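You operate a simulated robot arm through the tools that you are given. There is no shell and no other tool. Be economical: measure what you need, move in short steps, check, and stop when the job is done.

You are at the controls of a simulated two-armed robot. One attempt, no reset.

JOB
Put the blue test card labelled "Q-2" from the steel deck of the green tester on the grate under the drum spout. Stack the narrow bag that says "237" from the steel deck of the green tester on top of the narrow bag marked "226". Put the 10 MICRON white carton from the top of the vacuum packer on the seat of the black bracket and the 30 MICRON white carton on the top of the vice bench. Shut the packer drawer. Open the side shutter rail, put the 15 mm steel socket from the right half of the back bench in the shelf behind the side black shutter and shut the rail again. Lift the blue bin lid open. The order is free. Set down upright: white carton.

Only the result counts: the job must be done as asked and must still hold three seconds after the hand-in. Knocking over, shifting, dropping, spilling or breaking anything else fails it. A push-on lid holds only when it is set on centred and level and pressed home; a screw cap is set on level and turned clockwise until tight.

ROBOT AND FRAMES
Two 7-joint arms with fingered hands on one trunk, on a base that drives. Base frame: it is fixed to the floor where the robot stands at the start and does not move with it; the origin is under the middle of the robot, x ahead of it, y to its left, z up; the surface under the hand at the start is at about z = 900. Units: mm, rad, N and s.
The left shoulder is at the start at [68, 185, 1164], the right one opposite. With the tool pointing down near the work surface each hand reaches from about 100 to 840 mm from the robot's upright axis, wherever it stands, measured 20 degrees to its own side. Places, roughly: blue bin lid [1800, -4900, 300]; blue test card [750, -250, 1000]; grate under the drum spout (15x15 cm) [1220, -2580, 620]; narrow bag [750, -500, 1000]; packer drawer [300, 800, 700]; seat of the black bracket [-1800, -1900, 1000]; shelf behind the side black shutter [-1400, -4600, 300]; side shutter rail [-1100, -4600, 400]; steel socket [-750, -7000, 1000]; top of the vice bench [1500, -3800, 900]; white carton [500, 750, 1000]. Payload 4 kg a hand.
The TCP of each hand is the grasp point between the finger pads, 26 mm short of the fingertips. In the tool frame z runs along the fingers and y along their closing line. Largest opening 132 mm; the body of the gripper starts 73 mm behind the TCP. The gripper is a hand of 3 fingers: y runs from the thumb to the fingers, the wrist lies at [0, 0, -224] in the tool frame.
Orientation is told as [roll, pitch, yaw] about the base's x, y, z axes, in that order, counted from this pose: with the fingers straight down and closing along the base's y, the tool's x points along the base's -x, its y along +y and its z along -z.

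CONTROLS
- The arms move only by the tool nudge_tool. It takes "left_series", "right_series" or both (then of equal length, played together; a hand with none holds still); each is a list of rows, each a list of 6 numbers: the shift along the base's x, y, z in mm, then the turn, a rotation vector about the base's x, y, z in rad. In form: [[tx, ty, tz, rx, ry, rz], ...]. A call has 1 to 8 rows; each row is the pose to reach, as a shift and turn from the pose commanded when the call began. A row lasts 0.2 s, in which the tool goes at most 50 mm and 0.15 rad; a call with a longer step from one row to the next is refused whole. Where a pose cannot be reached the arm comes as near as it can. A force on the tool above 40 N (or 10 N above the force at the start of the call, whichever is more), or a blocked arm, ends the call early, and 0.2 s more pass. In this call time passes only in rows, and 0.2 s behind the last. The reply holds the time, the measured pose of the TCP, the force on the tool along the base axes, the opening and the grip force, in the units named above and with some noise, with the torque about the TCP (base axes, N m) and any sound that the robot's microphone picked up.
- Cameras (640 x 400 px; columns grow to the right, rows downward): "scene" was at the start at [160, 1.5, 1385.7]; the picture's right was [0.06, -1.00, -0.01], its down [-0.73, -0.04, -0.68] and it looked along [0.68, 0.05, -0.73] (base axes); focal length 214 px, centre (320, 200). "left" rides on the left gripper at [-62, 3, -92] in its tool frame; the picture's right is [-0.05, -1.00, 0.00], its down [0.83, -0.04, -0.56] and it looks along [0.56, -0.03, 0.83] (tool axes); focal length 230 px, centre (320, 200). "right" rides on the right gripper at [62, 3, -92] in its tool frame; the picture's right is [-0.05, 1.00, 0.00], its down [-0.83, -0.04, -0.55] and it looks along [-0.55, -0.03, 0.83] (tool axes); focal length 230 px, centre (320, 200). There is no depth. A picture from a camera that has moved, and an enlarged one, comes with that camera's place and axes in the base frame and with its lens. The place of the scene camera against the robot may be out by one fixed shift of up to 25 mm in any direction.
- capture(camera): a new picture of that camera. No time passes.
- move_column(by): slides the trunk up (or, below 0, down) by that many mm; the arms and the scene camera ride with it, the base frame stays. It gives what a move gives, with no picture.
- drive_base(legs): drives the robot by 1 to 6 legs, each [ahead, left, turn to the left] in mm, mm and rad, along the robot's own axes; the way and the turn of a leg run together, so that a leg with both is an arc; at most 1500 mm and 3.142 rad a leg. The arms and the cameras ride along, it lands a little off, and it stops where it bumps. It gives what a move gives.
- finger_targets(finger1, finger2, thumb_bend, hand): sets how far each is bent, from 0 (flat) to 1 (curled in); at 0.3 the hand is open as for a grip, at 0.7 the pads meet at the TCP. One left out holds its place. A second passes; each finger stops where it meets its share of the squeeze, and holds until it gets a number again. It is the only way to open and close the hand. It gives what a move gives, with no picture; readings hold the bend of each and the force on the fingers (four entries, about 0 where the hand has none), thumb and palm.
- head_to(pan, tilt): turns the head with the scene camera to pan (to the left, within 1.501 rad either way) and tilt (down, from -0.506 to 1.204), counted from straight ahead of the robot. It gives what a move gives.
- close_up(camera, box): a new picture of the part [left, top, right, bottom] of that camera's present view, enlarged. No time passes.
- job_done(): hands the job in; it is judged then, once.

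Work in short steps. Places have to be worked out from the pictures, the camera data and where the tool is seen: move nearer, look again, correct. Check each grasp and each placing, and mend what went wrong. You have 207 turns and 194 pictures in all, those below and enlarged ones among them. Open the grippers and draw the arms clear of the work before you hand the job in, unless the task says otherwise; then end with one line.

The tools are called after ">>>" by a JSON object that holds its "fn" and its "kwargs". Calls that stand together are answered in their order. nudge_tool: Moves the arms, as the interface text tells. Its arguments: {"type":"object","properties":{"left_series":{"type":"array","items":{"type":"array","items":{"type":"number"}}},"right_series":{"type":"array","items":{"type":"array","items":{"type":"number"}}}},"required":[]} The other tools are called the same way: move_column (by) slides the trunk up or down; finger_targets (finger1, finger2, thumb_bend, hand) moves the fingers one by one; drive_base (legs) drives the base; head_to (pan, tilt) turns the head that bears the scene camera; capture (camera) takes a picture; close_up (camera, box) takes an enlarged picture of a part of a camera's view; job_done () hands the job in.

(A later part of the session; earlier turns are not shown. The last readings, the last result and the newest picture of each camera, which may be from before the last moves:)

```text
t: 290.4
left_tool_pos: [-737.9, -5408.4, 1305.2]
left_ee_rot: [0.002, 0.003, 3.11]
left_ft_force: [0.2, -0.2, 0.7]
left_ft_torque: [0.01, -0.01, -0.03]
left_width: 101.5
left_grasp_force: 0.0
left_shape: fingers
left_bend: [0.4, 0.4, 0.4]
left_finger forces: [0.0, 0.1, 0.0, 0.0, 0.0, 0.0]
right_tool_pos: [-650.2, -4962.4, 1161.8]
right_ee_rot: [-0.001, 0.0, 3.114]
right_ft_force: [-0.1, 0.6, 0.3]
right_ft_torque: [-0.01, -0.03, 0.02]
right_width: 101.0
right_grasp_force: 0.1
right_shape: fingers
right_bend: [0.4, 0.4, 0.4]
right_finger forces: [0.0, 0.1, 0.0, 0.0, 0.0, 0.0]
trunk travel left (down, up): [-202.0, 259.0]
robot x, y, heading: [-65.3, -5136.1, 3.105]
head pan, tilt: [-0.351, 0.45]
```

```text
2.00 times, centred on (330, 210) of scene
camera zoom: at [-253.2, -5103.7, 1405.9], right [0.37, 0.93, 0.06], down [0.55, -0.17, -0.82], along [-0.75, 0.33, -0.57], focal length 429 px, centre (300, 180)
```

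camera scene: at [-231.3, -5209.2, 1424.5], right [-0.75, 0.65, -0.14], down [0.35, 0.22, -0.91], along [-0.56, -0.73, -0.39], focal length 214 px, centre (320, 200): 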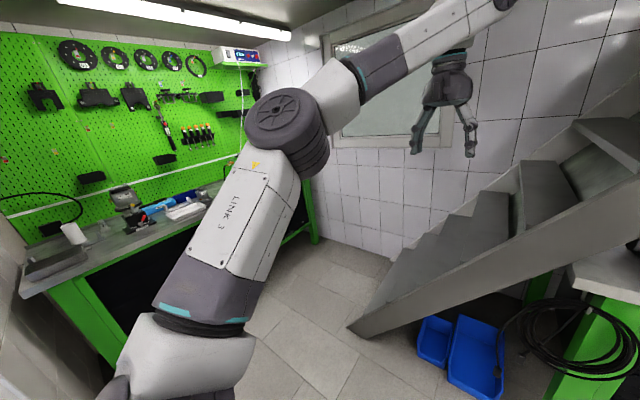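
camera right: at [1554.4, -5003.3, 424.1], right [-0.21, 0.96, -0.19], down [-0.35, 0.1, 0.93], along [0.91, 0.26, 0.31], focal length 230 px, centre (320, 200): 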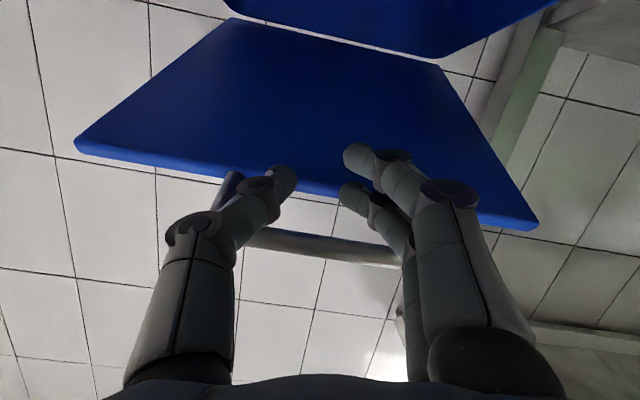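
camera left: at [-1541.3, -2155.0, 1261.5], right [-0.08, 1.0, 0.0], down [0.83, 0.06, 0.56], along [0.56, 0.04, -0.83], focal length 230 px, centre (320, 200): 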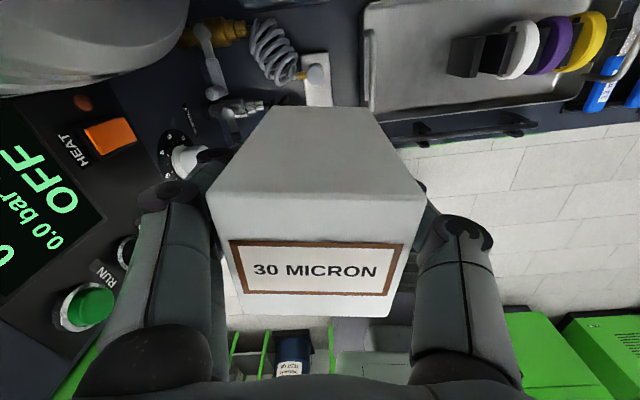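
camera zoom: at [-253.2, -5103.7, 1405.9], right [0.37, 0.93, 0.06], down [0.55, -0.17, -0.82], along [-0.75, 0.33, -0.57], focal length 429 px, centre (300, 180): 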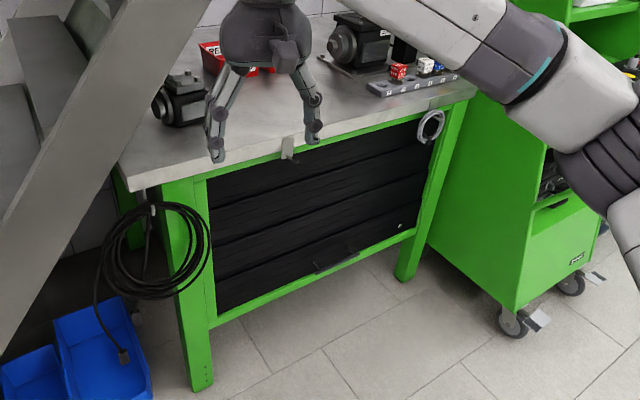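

The black slatted shutter has its bottom rail at about (-1107, -4578, 400). I move squarely in front of it, extend the right hand, lower the trunk and pitch the hand forward.

>>> {"fn": "drive_base", "kwargs": {"legs": [[200, -600, 0], [0, 0, 0.224]]}}

>>> {"fn": "nudge_tool", "kwargs": {"right_series": [[-40, -7, 0, 0, 0, 0], [-80, -14, 0, 0, 0, 0], [-118, -22, 0, 0, 0, 0]]}}

>>> {"fn": "move_column", "kwargs": {"by": -195}}

>>> {"fn": "nudge_tool", "kwargs": {"right_series": [[-5, 0, -30, -0.026, 0.137, 0], [-10, 0, -60, -0.052, 0.275, 0], [-15, 0, -95, -0.078, 0.413, 0], [-20, 0, -130, -0.104, 0.55, 0], [-20, 0, -170, -0.13, 0.688, 0], [-20, 0, -210, -0.156, 0.826, 0], [-20, 0, -250, -0.182, 0.963, 0], [-20, 0, -290, -0.208, 1.1, 0]]}}

>>> {"fn": "head_to", "kwargs": {"pan": 0, "tilt": 0.4}}

>>> {"fn": "capture", "kwargs": {"camera": "scene"}}

```text
t: 294.8
left_tool_pos: [-843.5, -4940.6, 1304.8]
left_ee_rot: [0.001, 0.004, -2.957]
left_ft_force: [0.8, -0.1, -0.3]
left_ft_torque: [-0.01, 0.01, 0.0]
left_width: 101.3
left_grasp_force: 0.1
left_shape: fingers
left_bend: [0.4, 0.4, 0.4]
left_finger forces: [0.0, 0.1, 0.0, 0.0, 0.0, 0.1]
right_tool_pos: [-853.0, -4485.2, 1161.5]
right_ee_rot: [-0.002, 0.0, -2.953]
right_ft_force: [0.4, 0.4, -0.5]
right_ft_torque: [0.0, -0.01, 0.03]
right_width: 101.3
right_grasp_force: 0.1
right_shape: fingers
right_bend: [0.4, 0.4, 0.4]
right_finger forces: [0.0, 0.1, 0.1, 0.1, 0.1, 0.1]
trunk travel left (down, up): [-202.0, 259.0]
robot x, y, heading: [-242.9, -4529.7, -2.963]
head pan, tilt: [-0.351, 0.45]
```

```text
t: 295.6
left_tool_pos: [-843.3, -4941.7, 1303.7]
left_ee_rot: [0.0, 0.003, -2.956]
left_ft_force: [0.9, -0.4, -0.1]
left_ft_torque: [0.04, -0.01, 0.0]
left_width: 101.4
left_grasp_force: 0.1
left_shape: fingers
left_bend: [0.4, 0.4, 0.4]
left_finger forces: [0.0, 0.1, 0.0, 0.1, 0.0, 0.1]
right_tool_pos: [-972.7, -4508.6, 1160.3]
right_ee_rot: [-0.002, 0.001, -2.952]
right_ft_force: [-0.5, 0.5, 0.5]
right_ft_torque: [-0.02, 0.0, 0.0]
right_width: 101.2
right_grasp_force: 0.0
right_shape: fingers
right_bend: [0.4, 0.4, 0.4]
right_finger forces: [0.1, 0.0, 0.0, 0.0, 0.0, 0.0]
trunk travel left (down, up): [-202.0, 259.0]
robot x, y, heading: [-244.0, -4530.1, -2.958]
head pan, tilt: [-0.351, 0.45]
```

```text
t: 297.7
left_tool_pos: [-867.9, -4943.8, 1068.8]
left_ee_rot: [0.002, 0.064, -2.957]
left_ft_force: [-0.1, 0.5, -0.1]
left_ft_torque: [0.0, 0.04, 0.0]
left_width: 101.5
left_grasp_force: 0.1
left_shape: fingers
left_bend: [0.4, 0.4, 0.4]
left_finger forces: [0.0, 0.0, 0.1, 0.0, 0.1, 0.0]
right_tool_pos: [-969.6, -4508.3, 971.2]
right_ee_rot: [-0.002, -0.003, -2.952]
right_ft_force: [0.6, 0.8, 0.1]
right_ft_torque: [-0.02, 0.01, 0.01]
right_width: 101.3
right_grasp_force: 0.0
right_shape: fingers
right_bend: [0.4, 0.4, 0.4]
right_finger forces: [0.0, 0.0, 0.0, 0.0, 0.0, 0.1]
trunk travel left (down, up): [-7.0, 454.0]
robot x, y, heading: [-243.5, -4530.2, -2.959]
head pan, tilt: [-0.351, 0.45]
```

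```text
t: 299.5
left_tool_pos: [-869.9, -4944.6, 1065.8]
left_ee_rot: [0.001, 0.067, -2.956]
left_ft_force: [-0.6, 0.2, -0.1]
left_ft_torque: [0.0, 0.01, 0.03]
left_width: 101.4
left_grasp_force: 0.0
left_shape: fingers
left_bend: [0.4, 0.4, 0.4]
left_finger forces: [0.0, 0.0, 0.0, 0.1, 0.1, 0.1]
right_tool_pos: [-991.4, -4506.6, 675.6]
right_ee_rot: [-0.004, -1.12, -2.953]
right_ft_force: [-0.6, 0.3, 0.2]
right_ft_torque: [-0.01, 0.01, -0.02]
right_width: 100.9
right_grasp_force: 0.1
right_shape: fingers
right_bend: [0.4, 0.4, 0.4]
right_finger forces: [0.0, 0.1, 0.1, 0.1, 0.0, 0.0]
trunk travel left (down, up): [-7.0, 454.0]
robot x, y, heading: [-245.6, -4530.3, -2.959]
head pan, tilt: [-0.351, 0.45]
```

```text
t: 300.3
left_tool_pos: [-869.7, -4946.7, 1067.5]
left_ee_rot: [0.003, 0.066, -2.954]
left_ft_force: [-0.2, -0.1, 0.3]
left_ft_torque: [-0.02, -0.05, -0.02]
left_width: 101.6
left_grasp_force: 0.0
left_shape: fingers
left_bend: [0.4, 0.4, 0.4]
left_finger forces: [0.1, 0.0, 0.0, 0.0, 0.0, 0.0]
right_tool_pos: [-991.8, -4506.5, 676.7]
right_ee_rot: [-0.006, -1.117, -2.948]
right_ft_force: [0.0, 0.5, 0.9]
right_ft_torque: [-0.02, 0.01, -0.01]
right_width: 101.1
right_grasp_force: 0.2
right_shape: fingers
right_bend: [0.4, 0.4, 0.4]
right_finger forces: [0.0, 0.1, 0.1, 0.0, 0.0, 0.0]
trunk travel left (down, up): [-7.0, 454.0]
robot x, y, heading: [-241.4, -4528.8, -2.959]
head pan, tilt: [0.0, 0.4]
```

```text
65 pictures are left
camera scene: at [-612.0, -4599.0, 1108.2], right [-0.18, 0.98, 0.0], down [0.78, 0.15, -0.6], along [-0.59, -0.11, -0.8], focal length 214 px, centre (320, 200)
```

scene: 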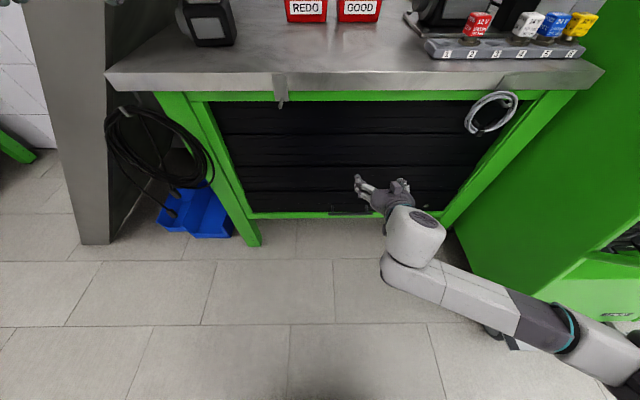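

The pitch went smoothly this time. I zoom in on the rail.

>>> {"fn": "close_up", "kwargs": {"camera": "scene", "box": [230, 150, 440, 240]}}

>>> {"fn": "capture", "kwargs": {"camera": "right"}}

```text
3.05 times, centred on (335, 195) of scene
camera zoom: at [-612.0, -4599.0, 1108.2], right [-0.18, 0.98, 0.0], down [0.78, 0.15, -0.6], along [-0.59, -0.11, -0.8], focal length 654 px, centre (274, 215)
```

zoom: 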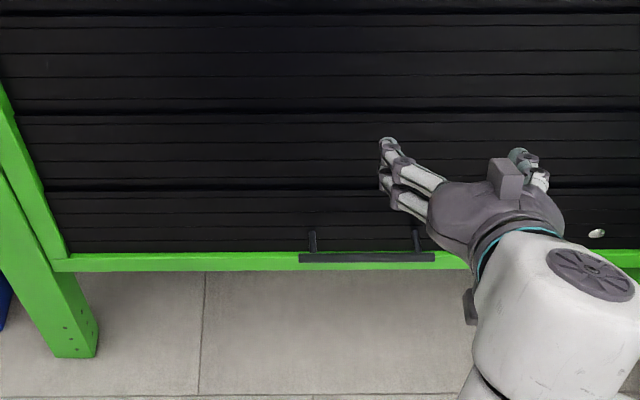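

```text
63 pictures are left
camera right: at [-882.4, -4490.3, 660.9], right [0.16, -0.99, 0.04], down [0.13, 0.06, 0.99], along [-0.98, -0.16, 0.13], focal length 230 px, centre (320, 200)
```

right: 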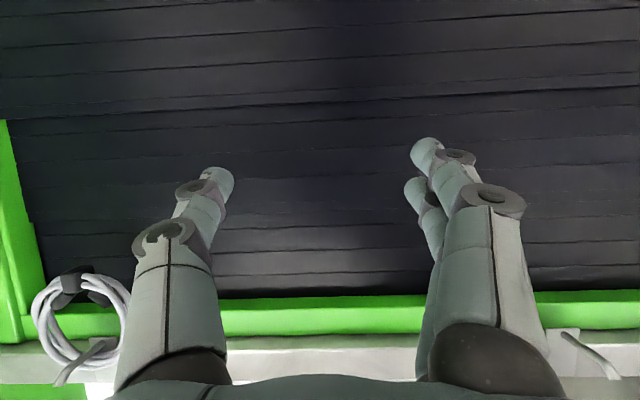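

The rail has a D-handle with bar at about (-1100, -4565, 376). I close the fingers compactly and lower the hand in front of and below the bar.

>>> {"fn": "finger_targets", "kwargs": {"hand": "right", "finger1": 0.62, "finger2": 0.62, "thumb_bend": 0.62}}

>>> {"fn": "nudge_tool", "kwargs": {"right_series": [[10, -8, -45, 0, 0, 0], [15, -16, -90, 0, 0, 0], [15, -24, -135, 0, 0, 0], [15, -32, -180, 0, 0, 0], [15, -40, -225, 0, 0, 0], [15, -48, -270, 0, 0, 0], [15, -52, -310, 0, 0, 0], [15, -52, -342, 0, 0, 0]]}}

>>> {"fn": "capture", "kwargs": {"camera": "right"}}

>>> {"fn": "close_up", "kwargs": {"camera": "scene", "box": [270, 150, 410, 280]}}

```text
t: 301.3
left_tool_pos: [-870.1, -4945.0, 1066.4]
left_ee_rot: [0.004, 0.065, -2.958]
left_ft_force: [-0.8, 0.7, -0.8]
left_ft_torque: [-0.02, 0.02, -0.02]
left_width: 101.3
left_grasp_force: 0.1
left_shape: fingers
left_bend: [0.4, 0.4, 0.4]
left_finger forces: [0.0, 0.0, 0.0, 0.1, 0.1, 0.0]
right_tool_pos: [-991.5, -4506.8, 675.7]
right_ee_rot: [-0.007, -1.118, -2.948]
right_ft_force: [-0.2, -1.0, 0.9]
right_ft_torque: [0.02, -0.03, -0.01]
right_width: 29.1
right_grasp_force: 0.1
right_shape: fingers
right_bend: [0.62, 0.62, 0.62]
right_finger forces: [0.0, 0.1, 0.1, 0.0, 0.0, 0.1]
trunk travel left (down, up): [-7.0, 454.0]
robot x, y, heading: [-242.4, -4527.9, -2.957]
head pan, tilt: [0.0, 0.4]
```

```text
t: 303.1
left_tool_pos: [-869.6, -4945.6, 1066.1]
left_ee_rot: [0.002, 0.067, -2.957]
left_ft_force: [0.8, -0.1, 0.9]
left_ft_torque: [-0.03, -0.02, -0.02]
left_width: 101.5
left_grasp_force: 0.0
left_shape: fingers
left_bend: [0.4, 0.4, 0.4]
left_finger forces: [0.0, 0.0, 0.0, 0.1, 0.0, 0.0]
right_tool_pos: [-974.8, -4559.0, 335.1]
right_ee_rot: [-0.005, -1.117, -2.951]
right_ft_force: [0.0, -0.1, 0.5]
right_ft_torque: [0.01, 0.02, -0.02]
right_width: 28.9
right_grasp_force: 0.0
right_shape: fingers
right_bend: [0.62, 0.62, 0.62]
right_finger forces: [0.0, 0.0, 0.1, 0.0, 0.0, 0.1]
trunk travel left (down, up): [-7.0, 454.0]
robot x, y, heading: [-242.2, -4527.2, -2.958]
head pan, tilt: [0.0, 0.4]
```

```text
62 pictures are left
camera right: at [-866.5, -4542.6, 319.9], right [0.16, -0.99, 0.04], down [0.13, 0.07, 0.99], along [-0.98, -0.16, 0.13], focal length 230 px, centre (320, 200)
```

right: 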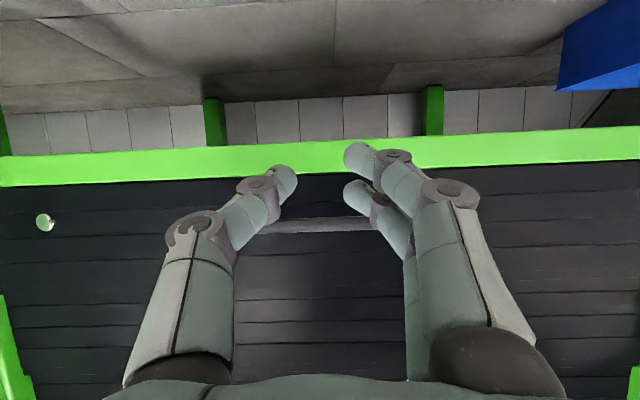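

```text
3.08 times, centred on (340, 215) of scene
camera zoom: at [-612.3, -4599.1, 1108.1], right [-0.18, 0.98, 0.0], down [0.78, 0.15, -0.6], along [-0.59, -0.11, -0.8], focal length 660 px, centre (258, 154)
```

zoom: 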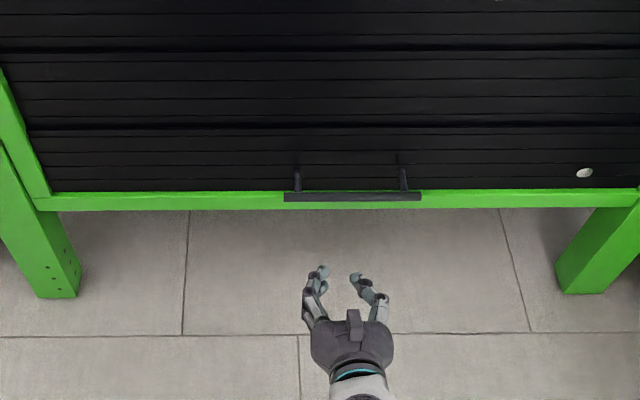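

Bar triangulated at (-1105, -4572, 379); the frame rail lies just behind and below. I advance so that the fingertips are under the bar, then lift.

>>> {"fn": "nudge_tool", "kwargs": {"right_series": [[-40, -6, 0, 0, 0, 0], [-80, -12, 0, 0, 0, 0], [-112, -16, 0, 0, 0, 0]]}}

>>> {"fn": "nudge_tool", "kwargs": {"right_series": [[0, 0, 20, 0, 0, 0], [0, 0, 45, 0, 0, 0], [0, 0, 75, 0, 0, 0], [0, 0, 105, 0, 0, 0]]}}

>>> {"fn": "close_up", "kwargs": {"camera": "scene", "box": [270, 130, 410, 280]}}

```text
t: 303.9
left_tool_pos: [-871.0, -4945.7, 1067.2]
left_ee_rot: [0.002, 0.067, -2.956]
left_ft_force: [0.5, -0.5, 0.0]
left_ft_torque: [-0.03, -0.02, -0.03]
left_width: 101.5
left_grasp_force: 0.0
left_shape: fingers
left_bend: [0.4, 0.4, 0.4]
left_finger forces: [0.1, 0.1, 0.0, 0.1, 0.0, 0.0]
right_tool_pos: [-1086.6, -4575.2, 337.3]
right_ee_rot: [-0.008, -1.116, -2.949]
right_ft_force: [0.4, -0.2, -0.6]
right_ft_torque: [0.03, -0.01, 0.01]
right_width: 29.1
right_grasp_force: 0.1
right_shape: fingers
right_bend: [0.62, 0.62, 0.62]
right_finger forces: [0.1, 0.1, 0.1, 0.1, 0.1, 0.0]
trunk travel left (down, up): [-7.0, 454.0]
robot x, y, heading: [-241.4, -4527.1, -2.959]
head pan, tilt: [0.0, 0.4]
```

```text
t: 304.9
left_tool_pos: [-869.6, -4945.1, 1066.6]
left_ee_rot: [0.002, 0.064, -2.955]
left_ft_force: [-0.4, 0.5, -0.1]
left_ft_torque: [0.0, 0.01, 0.0]
left_width: 101.7
left_grasp_force: 0.0
left_shape: fingers
left_bend: [0.4, 0.4, 0.4]
left_finger forces: [0.1, 0.1, 0.1, 0.1, 0.1, 0.1]
right_tool_pos: [-1087.3, -4575.5, 443.0]
right_ee_rot: [-0.007, -1.119, -2.95]
right_ft_force: [2.1, -0.6, -1.6]
right_ft_torque: [0.08, 0.04, 0.11]
right_width: 29.1
right_grasp_force: 1.7
right_shape: fingers
right_bend: [0.62, 0.62, 0.62]
right_finger forces: [0.1, 3.1, 0.0, 0.1, 0.0, 0.0]
trunk travel left (down, up): [-7.0, 454.0]
robot x, y, heading: [-242.2, -4533.4, -2.959]
head pan, tilt: [0.0, 0.4]
```

```text
2.67 times, centred on (340, 205) of scene
camera zoom: at [-611.4, -4598.9, 1108.7], right [-0.18, 0.98, 0.0], down [0.78, 0.15, -0.6], along [-0.59, -0.11, -0.8], focal length 572 px, centre (267, 187)
```

zoom: 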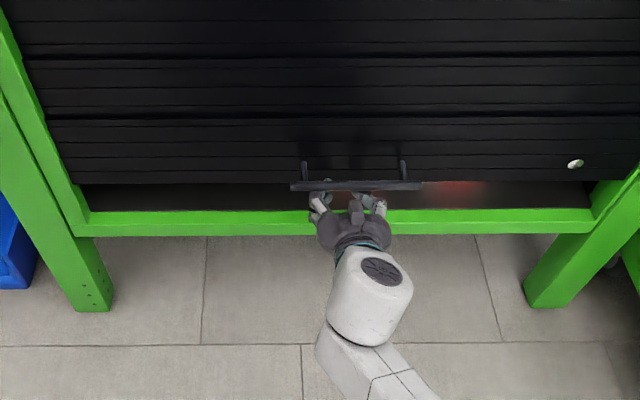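

The shutter slides up. I continue lifting.

>>> {"fn": "nudge_tool", "kwargs": {"right_series": [[0, 0, 40, 0, 0, 0], [0, 0, 80, 0, 0, 0], [0, 0, 120, 0, 0, 0], [0, 0, 160, 0, 0, 0], [0, 0, 200, 0, 0, 0], [0, 0, 240, 0, 0, 0], [0, 0, 280, 0, 0, 0], [0, 0, 315, 0, 0, 0]]}}

>>> {"fn": "capture", "kwargs": {"camera": "scene"}}

```text
t: 306.8
left_tool_pos: [-869.6, -4944.2, 1067.4]
left_ee_rot: [0.002, 0.064, -2.959]
left_ft_force: [0.0, -0.5, 0.3]
left_ft_torque: [-0.01, 0.03, -0.01]
left_width: 101.3
left_grasp_force: 0.1
left_shape: fingers
left_bend: [0.4, 0.4, 0.4]
left_finger forces: [0.1, 0.0, 0.0, 0.1, 0.0, 0.1]
right_tool_pos: [-1087.6, -4576.3, 731.4]
right_ee_rot: [-0.032, -1.082, -2.924]
right_ft_force: [0.2, -0.7, -14.1]
right_ft_torque: [0.49, 0.12, -0.01]
right_width: 28.9
right_grasp_force: 6.7
right_shape: fingers
right_bend: [0.62, 0.62, 0.62]
right_finger forces: [0.1, 12.4, 0.0, 0.0, 0.1, 0.0]
trunk travel left (down, up): [-7.0, 454.0]
robot x, y, heading: [-245.0, -4528.5, -2.957]
head pan, tilt: [0.0, 0.4]
stopped in row 8 (right hand): the force on the tool passed its limit at 54 N (the readings are from after the stop); the commanded pose is now the measured one
```

```text
59 pictures are left
camera scene: at [-612.1, -4599.1, 1108.1], right [-0.18, 0.98, 0.0], down [0.78, 0.15, -0.6], along [-0.59, -0.11, -0.8], focal length 214 px, centre (320, 200)
```

scene: 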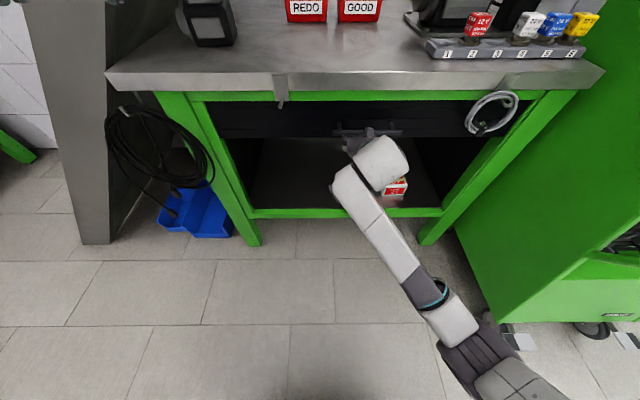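

Shutter is at its top stop. I lower the hand off the bar and withdraw to see whether it stays open.

>>> {"fn": "nudge_tool", "kwargs": {"right_series": [[0, 0, -25, 0, 0, 0], [30, 6, -35, 0, 0, 0], [75, 14, -40, 0, 0, 0], [120, 22, -40, 0, 0, 0], [160, 30, -40, 0, 0, 0]]}}

>>> {"fn": "capture", "kwargs": {"camera": "scene"}}

```text
t: 307.9
left_tool_pos: [-868.2, -4944.4, 1067.6]
left_ee_rot: [0.001, 0.064, -2.956]
left_ft_force: [0.5, 0.5, 0.1]
left_ft_torque: [-0.01, -0.01, 0.01]
left_width: 101.4
left_grasp_force: 0.1
left_shape: fingers
left_bend: [0.4, 0.4, 0.4]
left_finger forces: [0.1, 0.1, 0.0, 0.0, 0.0, 0.1]
right_tool_pos: [-927.0, -4545.4, 696.4]
right_ee_rot: [-0.025, -1.091, -2.932]
right_ft_force: [-0.2, 0.1, -0.9]
right_ft_torque: [-0.01, 0.0, 0.02]
right_width: 29.0
right_grasp_force: 0.0
right_shape: fingers
right_bend: [0.62, 0.62, 0.62]
right_finger forces: [0.0, 0.1, 0.0, 0.0, 0.0, 0.0]
trunk travel left (down, up): [-7.0, 454.0]
robot x, y, heading: [-245.9, -4530.4, -2.957]
head pan, tilt: [0.0, 0.4]
```

```text
58 pictures are left
camera scene: at [-611.1, -4599.0, 1108.5], right [-0.18, 0.98, 0.0], down [0.78, 0.15, -0.6], along [-0.59, -0.11, -0.8], focal length 214 px, centre (320, 200)
```

scene: 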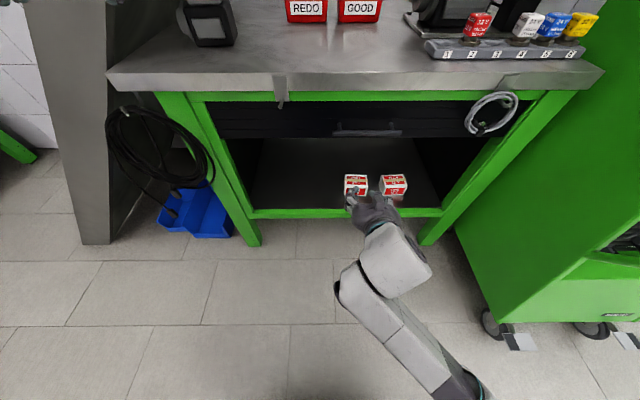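

The shutter stays open and the shelf's left half is free. I raise the trunk, back off, turn to the back bench and look for the socket.

>>> {"fn": "move_column", "kwargs": {"by": 195}}

>>> {"fn": "drive_base", "kwargs": {"legs": [[-350, 0, 0], [0, 0, 1.573], [1300, 0, 0], [0, -500, 0]]}}

>>> {"fn": "head_to", "kwargs": {"pan": 0, "tilt": 0.5}}

>>> {"fn": "capture", "kwargs": {"camera": "scene"}}

```text
t: 310.1
left_tool_pos: [-869.4, -4945.9, 1262.0]
left_ee_rot: [0.001, 0.066, -2.957]
left_ft_force: [-0.5, -1.3, 0.5]
left_ft_torque: [0.0, 0.01, 0.01]
left_width: 101.5
left_grasp_force: 0.0
left_shape: fingers
left_bend: [0.4, 0.4, 0.4]
left_finger forces: [0.0, 0.0, 0.1, 0.0, 0.0, 0.0]
right_tool_pos: [-927.1, -4547.3, 889.0]
right_ee_rot: [-0.027, -1.088, -2.93]
right_ft_force: [0.0, -0.1, -0.4]
right_ft_torque: [0.01, -0.02, 0.01]
right_width: 29.2
right_grasp_force: 0.0
right_shape: fingers
right_bend: [0.62, 0.62, 0.62]
right_finger forces: [0.1, 0.0, 0.0, 0.0, 0.0, 0.0]
trunk travel left (down, up): [-202.0, 259.0]
robot x, y, heading: [-242.1, -4528.1, -2.962]
head pan, tilt: [0.0, 0.4]
```

```text
t: 320.4
left_tool_pos: [677.7, -6027.6, 1264.7]
left_ee_rot: [0.007, 0.1, -1.4]
left_ft_force: [-1.7, 9.1, 1.0]
left_ft_torque: [-0.96, -0.16, 0.04]
left_width: 101.4
left_grasp_force: 0.1
left_shape: fingers
left_bend: [0.4, 0.4, 0.4]
left_finger forces: [0.0, 0.1, 0.0, 0.0, 0.0, 0.0]
right_tool_pos: [279.3, -6094.2, 891.1]
right_ee_rot: [-0.03, -1.091, -1.366]
right_ft_force: [0.2, -0.6, -0.6]
right_ft_torque: [-0.01, 0.0, 0.0]
right_width: 29.1
right_grasp_force: 0.0
right_shape: fingers
right_bend: [0.62, 0.62, 0.62]
right_finger forces: [0.0, 0.0, 0.0, 0.1, 0.0, 0.0]
trunk travel left (down, up): [-202.0, 259.0]
robot x, y, heading: [270.2, -5407.4, -1.387]
head pan, tilt: [0.0, 0.4]
stopped in leg 3: the force on the tool passed its limit at 216 N (the readings are from after the stop); the commanded pose is now the measured one
```

```text
t: 321.1
left_tool_pos: [677.5, -6027.7, 1265.1]
left_ee_rot: [0.006, 0.1, -1.401]
left_ft_force: [-1.4, 8.5, 3.1]
left_ft_torque: [-1.21, -0.21, 0.04]
left_width: 101.6
left_grasp_force: 0.1
left_shape: fingers
left_bend: [0.4, 0.4, 0.4]
left_finger forces: [0.1, 0.0, 0.0, 0.0, 0.0, 0.0]
right_tool_pos: [278.5, -6092.4, 890.7]
right_ee_rot: [-0.031, -1.091, -1.364]
right_ft_force: [0.2, -0.3, -0.3]
right_ft_torque: [0.05, -0.02, 0.02]
right_width: 28.9
right_grasp_force: 0.0
right_shape: fingers
right_bend: [0.62, 0.62, 0.62]
right_finger forces: [0.0, 0.0, 0.0, 0.1, 0.0, 0.0]
trunk travel left (down, up): [-202.0, 259.0]
robot x, y, heading: [263.8, -5411.5, -1.392]
head pan, tilt: [0.0, 0.499]
```

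```text
57 pictures are left
camera scene: at [285.0, -5588.3, 1401.1], right [-0.98, -0.18, 0.0], down [-0.11, 0.61, -0.78], along [0.14, -0.77, -0.62], focal length 214 px, centre (320, 200)
```

scene: 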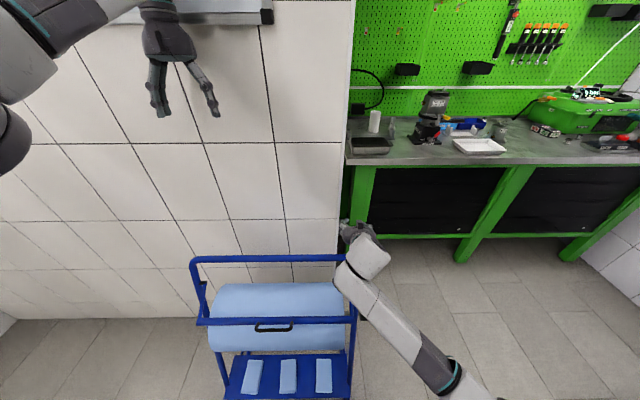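

The left hand brushed the wall. I back off right away, then look at the bench's right half.

>>> {"fn": "drive_base", "kwargs": {"legs": [[-300, 0, 0], [0, -700, 0]]}}

>>> {"fn": "capture", "kwargs": {"camera": "scene"}}

```text
t: 326.6
left_tool_pos: [-68.8, -5858.5, 1264.1]
left_ee_rot: [0.008, 0.101, -1.396]
left_ft_force: [-0.2, 0.1, -0.2]
left_ft_torque: [0.03, -0.02, 0.03]
left_width: 101.7
left_grasp_force: 0.1
left_shape: fingers
left_bend: [0.4, 0.4, 0.4]
left_finger forces: [0.0, 0.0, 0.0, 0.0, 0.0, 0.1]
right_tool_pos: [-468.1, -5924.1, 889.9]
right_ee_rot: [-0.03, -1.088, -1.362]
right_ft_force: [-0.5, 0.1, -0.4]
right_ft_torque: [-0.02, -0.01, 0.01]
right_width: 29.1
right_grasp_force: 0.1
right_shape: fingers
right_bend: [0.62, 0.62, 0.62]
right_finger forces: [0.0, 0.0, 0.0, 0.1, 0.1, 0.1]
trunk travel left (down, up): [-202.0, 259.0]
robot x, y, heading: [-480.7, -5239.2, -1.392]
head pan, tilt: [0.0, 0.499]
```

```text
56 pictures are left
camera scene: at [-462.8, -5421.5, 1400.7], right [-0.98, -0.18, 0.0], down [-0.11, 0.61, -0.78], along [0.14, -0.77, -0.62], focal length 214 px, centre (320, 200)
```

scene: 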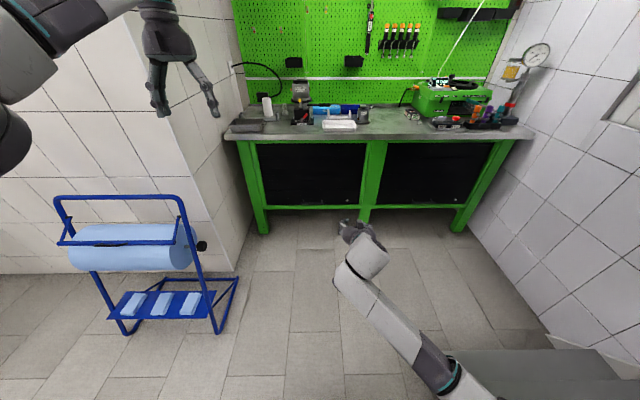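

>>> {"fn": "close_up", "kwargs": {"camera": "scene", "box": [360, 65, 540, 155]}}

```text
3.56 times, centred on (450, 110) of scene
camera zoom: at [-462.8, -5421.5, 1400.7], right [-0.98, -0.18, 0.0], down [-0.11, 0.61, -0.78], along [0.14, -0.77, -0.62], focal length 763 px, centre (-142, 520)
```

zoom: 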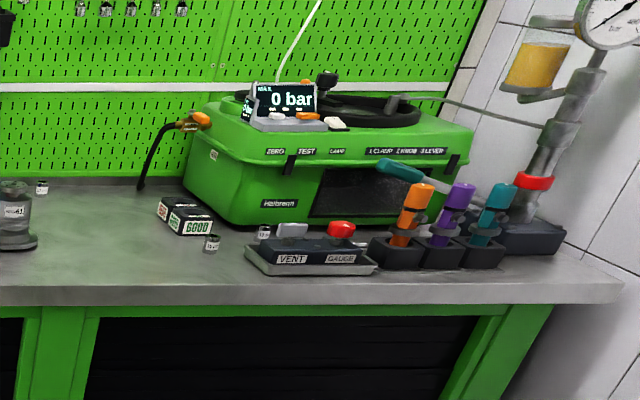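

>>> {"fn": "close_up", "kwargs": {"camera": "scene", "box": [365, 110, 445, 145]}}

```text
8.00 times, centred on (405, 128) of scene
camera zoom: at [-462.8, -5421.5, 1400.7], right [-0.98, -0.18, 0.0], down [-0.11, 0.61, -0.78], along [0.14, -0.77, -0.62], focal length 1716 px, centre (-360, 780)
```

zoom: 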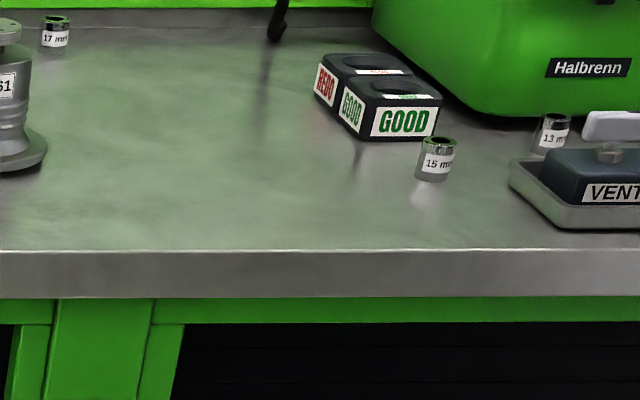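

The 15 mm socket stands in front-right of the GOOD box. I drive up to the bench, keeping clear of the stair foot, then shift right.

>>> {"fn": "drive_base", "kwargs": {"legs": [[1020, 0, 0.008], [0, -300, 0]]}}

>>> {"fn": "head_to", "kwargs": {"pan": -0.4, "tilt": 0.7}}

>>> {"fn": "capture", "kwargs": {"camera": "scene"}}

```text
t: 330.3
left_tool_pos: [73.3, -6566.9, 1263.1]
left_ee_rot: [0.006, 0.102, -1.386]
left_ft_force: [0.1, 0.0, -0.7]
left_ft_torque: [0.05, 0.04, 0.01]
left_width: 101.4
left_grasp_force: 0.0
left_shape: fingers
left_bend: [0.4, 0.4, 0.4]
left_finger forces: [0.0, 0.0, 0.1, 0.0, 0.1, 0.1]
right_tool_pos: [-321.8, -6631.6, 889.0]
right_ee_rot: [-0.027, -1.083, -1.347]
right_ft_force: [0.3, 19.9, 4.5]
right_ft_torque: [-0.32, -0.1, 0.35]
right_width: 28.4
right_grasp_force: 9.5
right_shape: fingers
right_bend: [0.62, 0.71, 0.62]
right_finger forces: [0.1, 19.1, 0.1, 0.0, 0.0, 0.1]
trunk travel left (down, up): [-202.0, 259.0]
robot x, y, heading: [-347.2, -5951.6, -1.379]
head pan, tilt: [0.0, 0.499]
stopped in leg 1: the force on the tool passed its limit at 109 N (the readings are from after the stop); the commanded pose is now the measured one
```

```text
t: 331.2
left_tool_pos: [70.8, -6563.6, 1266.3]
left_ee_rot: [0.005, 0.098, -1.387]
left_ft_force: [-0.9, -0.3, -0.3]
left_ft_torque: [0.04, 0.01, 0.0]
left_width: 101.8
left_grasp_force: 0.0
left_shape: fingers
left_bend: [0.4, 0.4, 0.4]
left_finger forces: [0.0, 0.0, 0.1, 0.1, 0.1, 0.1]
right_tool_pos: [-324.8, -6630.4, 888.6]
right_ee_rot: [-0.031, -1.084, -1.348]
right_ft_force: [-0.7, 23.6, -0.8]
right_ft_torque: [0.02, 0.03, 0.52]
right_width: 28.4
right_grasp_force: 11.5
right_shape: fingers
right_bend: [0.62, 0.69, 0.62]
right_finger forces: [0.0, 23.7, 0.0, 0.0, 0.0, 0.1]
trunk travel left (down, up): [-202.0, 259.0]
robot x, y, heading: [-346.9, -5952.0, -1.38]
head pan, tilt: [-0.4, 0.7]
```

```text
53 pictures are left
camera scene: at [-362.7, -6120.3, 1385.8], right [-0.98, 0.2, 0.07], down [0.11, 0.75, -0.65], along [-0.18, -0.63, -0.75], focal length 214 px, centre (320, 200)
```

scene: 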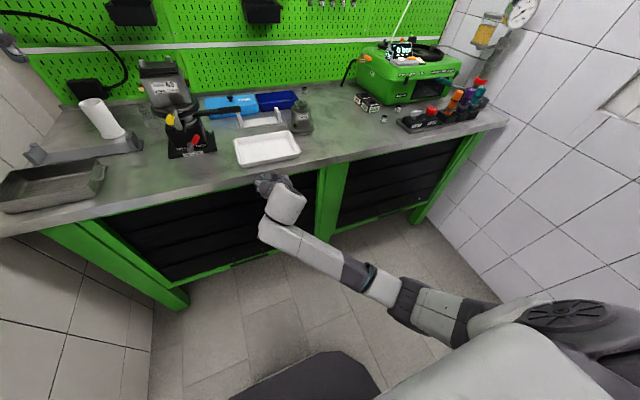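

The low right hand met the bench's front edge (109 N); nothing moved. I back off, raise that hand well above the bench, and approach again.

>>> {"fn": "drive_base", "kwargs": {"legs": [[-120, 0, 0]]}}

>>> {"fn": "nudge_tool", "kwargs": {"right_series": [[0, 0, 40, 0, 0, 0], [0, 0, 80, 0, 0, 0], [0, 0, 120, 0, 0, 0], [0, 0, 160, 0, 0, 0], [0, 0, 200, 0, 0, 0], [0, 0, 240, 0, 0, 0]]}}

>>> {"fn": "finger_targets", "kwargs": {"hand": "right", "finger1": 0.5, "finger2": 0.5, "thumb_bend": 0.5}}

```text
t: 332.4
left_tool_pos: [50.2, -6449.8, 1265.4]
left_ee_rot: [0.006, 0.099, -1.386]
left_ft_force: [-0.6, -0.1, -0.7]
left_ft_torque: [-0.02, 0.01, 0.02]
left_width: 101.3
left_grasp_force: 0.1
left_shape: fingers
left_bend: [0.4, 0.4, 0.4]
left_finger forces: [0.0, 0.1, 0.0, 0.1, 0.0, 0.0]
right_tool_pos: [-347.2, -6515.7, 889.1]
right_ee_rot: [-0.029, -1.083, -1.349]
right_ft_force: [-1.1, -0.2, 0.3]
right_ft_torque: [0.02, 0.04, 0.01]
right_width: 28.5
right_grasp_force: 0.1
right_shape: fingers
right_bend: [0.62, 0.62, 0.62]
right_finger forces: [0.1, 0.0, 0.0, 0.0, 0.0, 0.0]
trunk travel left (down, up): [-202.0, 259.0]
robot x, y, heading: [-370.7, -5836.9, -1.378]
head pan, tilt: [-0.4, 0.7]
```

```text
t: 333.8
left_tool_pos: [48.9, -6449.6, 1264.0]
left_ee_rot: [0.007, 0.099, -1.386]
left_ft_force: [-0.5, -0.6, 0.3]
left_ft_torque: [-0.01, 0.0, -0.02]
left_width: 101.3
left_grasp_force: 0.1
left_shape: fingers
left_bend: [0.4, 0.4, 0.4]
left_finger forces: [0.0, 0.0, 0.0, 0.1, 0.0, 0.1]
right_tool_pos: [-347.2, -6518.8, 1129.7]
right_ee_rot: [-0.03, -1.083, -1.35]
right_ft_force: [-0.2, 0.1, -0.6]
right_ft_torque: [-0.01, -0.03, 0.0]
right_width: 28.5
right_grasp_force: 0.0
right_shape: fingers
right_bend: [0.62, 0.62, 0.62]
right_finger forces: [0.1, 0.0, 0.0, 0.0, 0.0, 0.0]
trunk travel left (down, up): [-202.0, 259.0]
robot x, y, heading: [-371.7, -5836.1, -1.38]
head pan, tilt: [-0.4, 0.7]
```

```text
t: 334.8
left_tool_pos: [48.8, -6449.4, 1263.3]
left_ee_rot: [0.006, 0.097, -1.385]
left_ft_force: [0.0, -0.4, -0.3]
left_ft_torque: [0.0, 0.02, -0.01]
left_width: 101.3
left_grasp_force: 0.2
left_shape: fingers
left_bend: [0.4, 0.4, 0.4]
left_finger forces: [0.0, 0.0, 0.0, 0.1, 0.0, 0.0]
right_tool_pos: [-347.3, -6519.6, 1130.3]
right_ee_rot: [-0.029, -1.084, -1.349]
right_ft_force: [0.3, 0.4, -0.1]
right_ft_torque: [0.01, 0.02, 0.0]
right_width: 67.2
right_grasp_force: 0.0
right_shape: fingers
right_bend: [0.5, 0.5, 0.5]
right_finger forces: [0.0, 0.0, 0.0, 0.0, 0.0, 0.0]
trunk travel left (down, up): [-202.0, 259.0]
robot x, y, heading: [-368.1, -5838.4, -1.375]
head pan, tilt: [-0.4, 0.7]
```

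I steepen the hand to about 0.62 rad of pitch for picking, then drive in and to the right.

>>> {"fn": "nudge_tool", "kwargs": {"right_series": [[0, 0, 0, 0.113, 0.022, 0], [0, 0, 0, 0.226, 0.044, 0], [0, 0, 0, 0.339, 0.066, 0], [0, 0, 0, 0.452, 0.087, 0]]}}

>>> {"fn": "drive_base", "kwargs": {"legs": [[430, 0, 0], [0, -250, 0]]}}

>>> {"fn": "capture", "kwargs": {"camera": "scene"}}

>>> {"fn": "capture", "kwargs": {"camera": "right"}}

```text
t: 335.8
left_tool_pos: [47.6, -6449.0, 1264.9]
left_ee_rot: [0.008, 0.099, -1.387]
left_ft_force: [-0.3, -0.1, 0.4]
left_ft_torque: [0.01, -0.02, 0.01]
left_width: 101.7
left_grasp_force: 0.0
left_shape: fingers
left_bend: [0.4, 0.4, 0.4]
left_finger forces: [0.0, 0.1, 0.0, 0.0, 0.0, 0.0]
right_tool_pos: [-349.2, -6517.3, 1128.0]
right_ee_rot: [-0.012, -0.621, -1.363]
right_ft_force: [-0.4, 0.2, -0.6]
right_ft_torque: [0.0, -0.02, 0.02]
right_width: 67.7
right_grasp_force: 0.0
right_shape: fingers
right_bend: [0.5, 0.5, 0.5]
right_finger forces: [0.1, 0.1, 0.0, 0.0, 0.0, 0.0]
trunk travel left (down, up): [-202.0, 259.0]
robot x, y, heading: [-371.1, -5836.6, -1.377]
head pan, tilt: [-0.4, 0.7]
```

```text
t: 339.9
left_tool_pos: [-113.5, -6923.0, 1264.9]
left_ee_rot: [0.004, 0.101, -1.388]
left_ft_force: [-0.3, 0.2, -0.1]
left_ft_torque: [-0.01, 0.01, -0.01]
left_width: 101.5
left_grasp_force: 0.1
left_shape: fingers
left_bend: [0.4, 0.4, 0.4]
left_finger forces: [0.0, 0.0, 0.0, 0.1, 0.0, 0.0]
right_tool_pos: [-508.0, -6990.3, 1128.5]
right_ee_rot: [-0.013, -0.623, -1.363]
right_ft_force: [-0.4, -0.5, -0.6]
right_ft_torque: [0.02, -0.02, -0.01]
right_width: 67.7
right_grasp_force: 0.0
right_shape: fingers
right_bend: [0.5, 0.5, 0.5]
right_finger forces: [0.0, 0.1, 0.0, 0.0, 0.0, 0.0]
trunk travel left (down, up): [-202.0, 259.0]
robot x, y, heading: [-530.1, -6309.2, -1.38]
head pan, tilt: [-0.4, 0.7]
```

```text
52 pictures are left
camera scene: at [-547.0, -6480.2, 1385.4], right [-0.98, 0.2, 0.07], down [0.11, 0.75, -0.65], along [-0.18, -0.63, -0.76], focal length 214 px, centre (320, 200)
```

scene: 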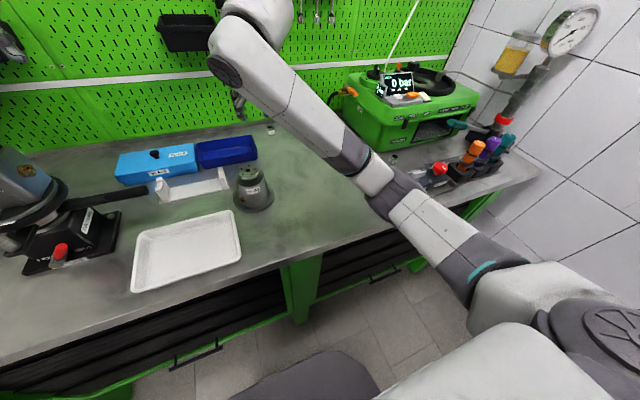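

```text
51 pictures are left
camera right: at [-526.7, -6888.6, 1167.2], right [0.99, 0.16, 0.02], down [0.04, -0.35, 0.94], along [0.15, -0.92, -0.35], focal length 230 px, centre (320, 200)
```

right: 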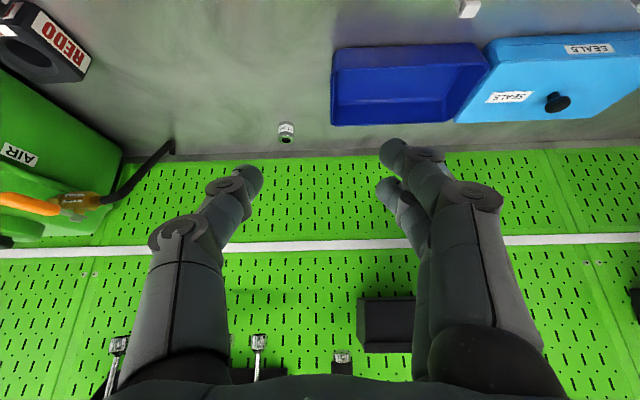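

The hand is left of the socket. I shift the base 100 mm right, pull the hand back from the wall and move it right to above the socket.

>>> {"fn": "nudge_tool", "kwargs": {"right_series": [[0, 40, 0, 0, 0, 0], [0, 80, 0, 0, 0, 0], [-30, 110, 0, 0, 0, 0], [-70, 110, 0, 0, 0, 0], [-110, 110, 0, 0, 0, 0], [-150, 110, 0, 0, 0, 0], [-190, 110, -10, 0, 0, 0], [-230, 105, -20, 0, 0, 0]]}}

>>> {"fn": "drive_base", "kwargs": {"legs": [[0, -110, 0]]}}

>>> {"fn": "capture", "kwargs": {"camera": "right"}}

>>> {"fn": "close_up", "kwargs": {"camera": "scene", "box": [300, 80, 540, 230]}}

```text
t: 341.7
left_tool_pos: [-116.1, -6922.6, 1265.6]
left_ee_rot: [0.007, 0.099, -1.388]
left_ft_force: [-0.5, -0.1, 0.2]
left_ft_torque: [-0.02, 0.01, 0.01]
left_width: 101.3
left_grasp_force: 0.0
left_shape: fingers
left_bend: [0.4, 0.4, 0.4]
left_finger forces: [0.1, 0.0, 0.0, 0.0, 0.0, 0.0]
right_tool_pos: [-741.7, -6886.0, 1108.6]
right_ee_rot: [-0.013, -0.624, -1.364]
right_ft_force: [-0.4, -0.2, 0.5]
right_ft_torque: [0.0, 0.03, 0.02]
right_width: 67.4
right_grasp_force: 0.0
right_shape: fingers
right_bend: [0.5, 0.5, 0.5]
right_finger forces: [0.0, 0.0, 0.0, 0.1, 0.1, 0.0]
trunk travel left (down, up): [-202.0, 259.0]
robot x, y, heading: [-535.5, -6309.4, -1.381]
head pan, tilt: [-0.4, 0.7]
```

```text
t: 342.9
left_tool_pos: [-222.0, -6943.8, 1264.1]
left_ee_rot: [0.006, 0.102, -1.387]
left_ft_force: [0.3, -0.2, -0.5]
left_ft_torque: [0.02, 0.0, 0.0]
left_width: 101.3
left_grasp_force: 0.0
left_shape: fingers
left_bend: [0.4, 0.4, 0.4]
left_finger forces: [0.1, 0.0, 0.0, 0.1, 0.0, 0.0]
right_tool_pos: [-849.0, -6907.8, 1108.0]
right_ee_rot: [-0.012, -0.623, -1.361]
right_ft_force: [1.0, -0.1, -0.2]
right_ft_torque: [0.0, -0.01, -0.02]
right_width: 67.3
right_grasp_force: 0.0
right_shape: fingers
right_bend: [0.5, 0.5, 0.5]
right_finger forces: [0.0, 0.0, 0.0, 0.1, 0.1, 0.1]
trunk travel left (down, up): [-202.0, 259.0]
robot x, y, heading: [-638.0, -6329.7, -1.38]
head pan, tilt: [-0.4, 0.7]
```

```text
50 pictures are left
camera right: at [-865.6, -6807.0, 1146.7], right [0.99, 0.16, 0.02], down [0.04, -0.35, 0.94], along [0.16, -0.92, -0.35], focal length 230 px, centre (320, 200)
```

right: 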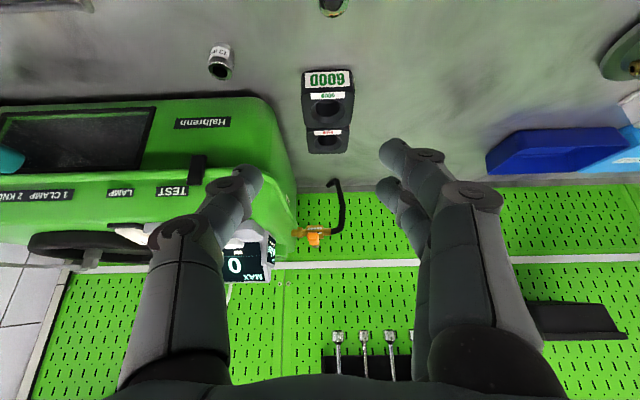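

```text
2.67 times, centred on (420, 155) of scene
camera zoom: at [-656.3, -6501.4, 1385.4], right [-0.98, 0.2, 0.07], down [0.11, 0.75, -0.65], along [-0.18, -0.63, -0.76], focal length 572 px, centre (53, 320)
```

zoom: 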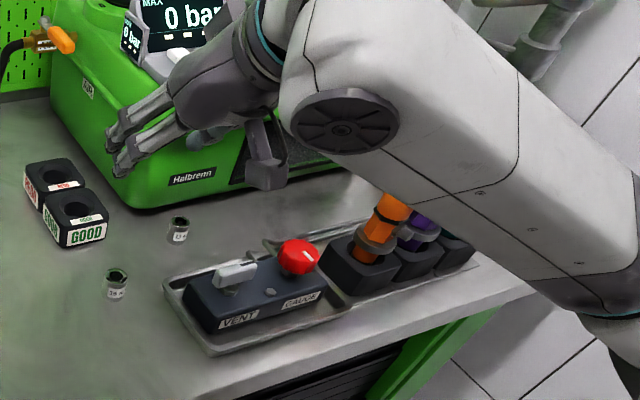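

The 15 mm socket is at about (-830, -6933) by the wrist camera. I go to a point behind and above it along the approach line.

>>> {"fn": "nudge_tool", "kwargs": {"right_series": [[2, 22, -20, 0, 0, 0], [4, 43, -50, 0, 0, 0], [4, 43, -78, 0, 0, 0]]}}

>>> {"fn": "capture", "kwargs": {"camera": "right"}}

```text
t: 343.7
left_tool_pos: [-222.6, -6945.2, 1262.2]
left_ee_rot: [0.006, 0.103, -1.387]
left_ft_force: [0.5, -0.6, 0.0]
left_ft_torque: [0.02, 0.0, 0.0]
left_width: 101.4
left_grasp_force: 0.0
left_shape: fingers
left_bend: [0.4, 0.4, 0.4]
left_finger forces: [0.0, 0.1, 0.0, 0.1, 0.0, 0.1]
right_tool_pos: [-846.1, -6891.7, 1026.5]
right_ee_rot: [-0.017, -0.619, -1.361]
right_ft_force: [0.1, 0.8, 0.3]
right_ft_torque: [-0.03, 0.06, -0.02]
right_width: 67.9
right_grasp_force: 0.0
right_shape: fingers
right_bend: [0.5, 0.5, 0.5]
right_finger forces: [0.0, 0.0, 0.0, 0.0, 0.0, 0.0]
right hand out of reach, approached as far as the arm can: row 1, 2, 3
trunk travel left (down, up): [-202.0, 259.0]
robot x, y, heading: [-640.1, -6330.1, -1.376]
head pan, tilt: [-0.4, 0.7]
```

```text
48 pictures are left
camera right: at [-863.3, -6790.2, 1065.6], right [0.99, 0.16, 0.02], down [0.04, -0.35, 0.94], along [0.15, -0.92, -0.35], focal length 230 px, centre (320, 200)
```

right: 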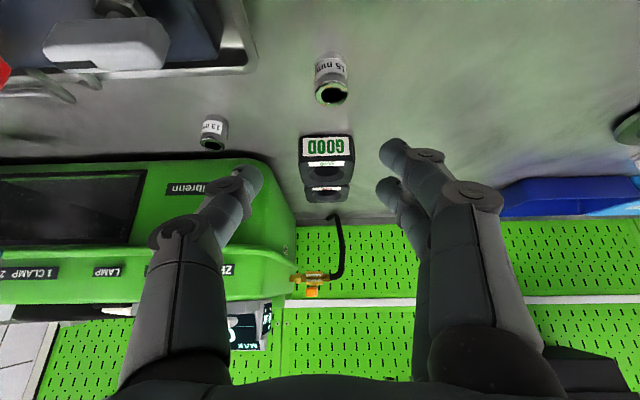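

I descend toward the socket in two steps.

>>> {"fn": "nudge_tool", "kwargs": {"right_series": [[7, -8, -25, 0, 0, 0], [13, -16, -50, 0, 0, 0], [15, -22, -66, 0, 0, 0]]}}

>>> {"fn": "capture", "kwargs": {"camera": "right"}}

```text
t: 344.5
left_tool_pos: [-222.5, -6943.1, 1264.5]
left_ee_rot: [0.005, 0.099, -1.384]
left_ft_force: [-0.2, -0.4, -0.8]
left_ft_torque: [-0.02, 0.0, 0.01]
left_width: 101.4
left_grasp_force: 0.1
left_shape: fingers
left_bend: [0.4, 0.4, 0.4]
left_finger forces: [0.0, 0.0, 0.0, 0.1, 0.0, 0.0]
right_tool_pos: [-829.6, -6912.4, 961.3]
right_ee_rot: [-0.01, -0.625, -1.363]
right_ft_force: [-0.3, 0.1, -0.3]
right_ft_torque: [-0.03, -0.01, -0.04]
right_width: 67.5
right_grasp_force: 0.1
right_shape: fingers
right_bend: [0.5, 0.5, 0.5]
right_finger forces: [0.0, 0.0, 0.1, 0.1, 0.0, 0.0]
trunk travel left (down, up): [-202.0, 259.0]
robot x, y, heading: [-642.8, -6333.5, -1.383]
head pan, tilt: [-0.4, 0.7]
```

```text
47 pictures are left
camera right: at [-845.7, -6810.2, 999.4], right [0.99, 0.16, 0.02], down [0.04, -0.35, 0.94], along [0.16, -0.92, -0.35], focal length 230 px, centre (320, 200)
```

right: 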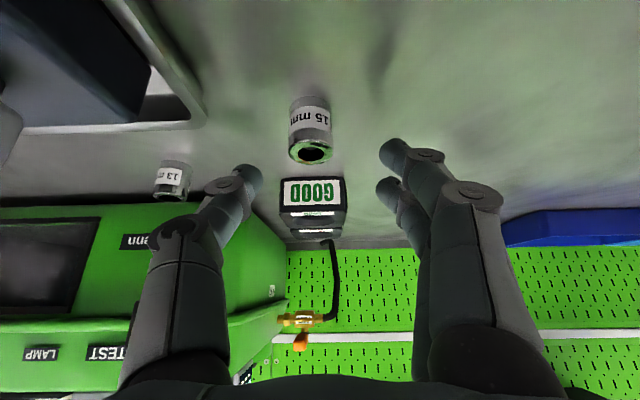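

Socket centre pinned at (-831, -6926, 907). I go down to grip height and close.

>>> {"fn": "nudge_tool", "kwargs": {"right_series": [[-2, -3, -20, 0, 0, 0], [-3, -5, -33, 0, 0, 0], [-3, -5, -39, 0, 0, 0]]}}

>>> {"fn": "finger_targets", "kwargs": {"hand": "right", "finger1": 0.7, "finger2": 0.7, "thumb_bend": 0.7}}

>>> {"fn": "capture", "kwargs": {"camera": "right"}}

```text
t: 345.3
left_tool_pos: [-221.1, -6942.8, 1264.6]
left_ee_rot: [0.006, 0.099, -1.386]
left_ft_force: [-0.9, 0.0, 0.0]
left_ft_torque: [0.02, -0.03, -0.02]
left_width: 101.5
left_grasp_force: 0.0
left_shape: fingers
left_bend: [0.4, 0.4, 0.4]
left_finger forces: [0.1, 0.0, 0.0, 0.1, 0.1, 0.1]
right_tool_pos: [-829.5, -6920.2, 934.4]
right_ee_rot: [-0.01, -0.657, -1.368]
right_ft_force: [-1.2, 3.1, 18.7]
right_ft_torque: [0.2, -0.86, 0.18]
right_width: 69.4
right_grasp_force: 10.2
right_shape: fingers
right_bend: [0.52, 0.5, 0.5]
right_finger forces: [19.6, 0.0, 0.0, 0.1, 0.0, 0.0]
trunk travel left (down, up): [-202.0, 259.0]
robot x, y, heading: [-641.5, -6332.3, -1.378]
head pan, tilt: [-0.4, 0.7]
stopped in row 3 (right hand): the force on the tool passed its limit at 43 N (the readings are from after the stop); the commanded pose is now the measured one
```

```text
t: 346.3
left_tool_pos: [-220.7, -6943.7, 1265.2]
left_ee_rot: [0.005, 0.1, -1.386]
left_ft_force: [0.3, 0.5, 0.1]
left_ft_torque: [-0.05, 0.01, -0.01]
left_width: 101.5
left_grasp_force: 0.1
left_shape: fingers
left_bend: [0.4, 0.4, 0.4]
left_finger forces: [0.0, 0.1, 0.1, 0.0, 0.0, 0.0]
right_tool_pos: [-830.1, -6918.8, 931.2]
right_ee_rot: [-0.011, -0.643, -1.365]
right_ft_force: [0.9, 0.3, 4.7]
right_ft_torque: [-0.01, -0.09, -0.02]
right_width: 6.8
right_grasp_force: 2.6
right_shape: fingers
right_bend: [0.7, 0.7, 0.7]
right_finger forces: [4.9, 0.2, 0.0, 0.0, 0.1, 0.0]
trunk travel left (down, up): [-202.0, 259.0]
robot x, y, heading: [-644.3, -6331.5, -1.382]
head pan, tilt: [-0.4, 0.7]
```

```text
46 pictures are left
camera right: at [-847.8, -6817.1, 967.7], right [0.99, 0.16, 0.02], down [0.03, -0.33, 0.94], along [0.16, -0.93, -0.33], focal length 230 px, centre (320, 200)
```

right: 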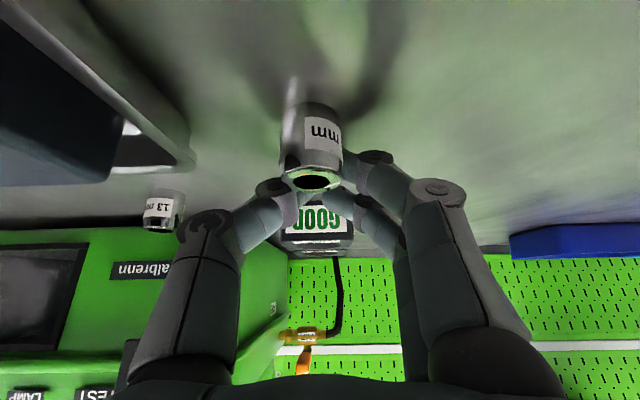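

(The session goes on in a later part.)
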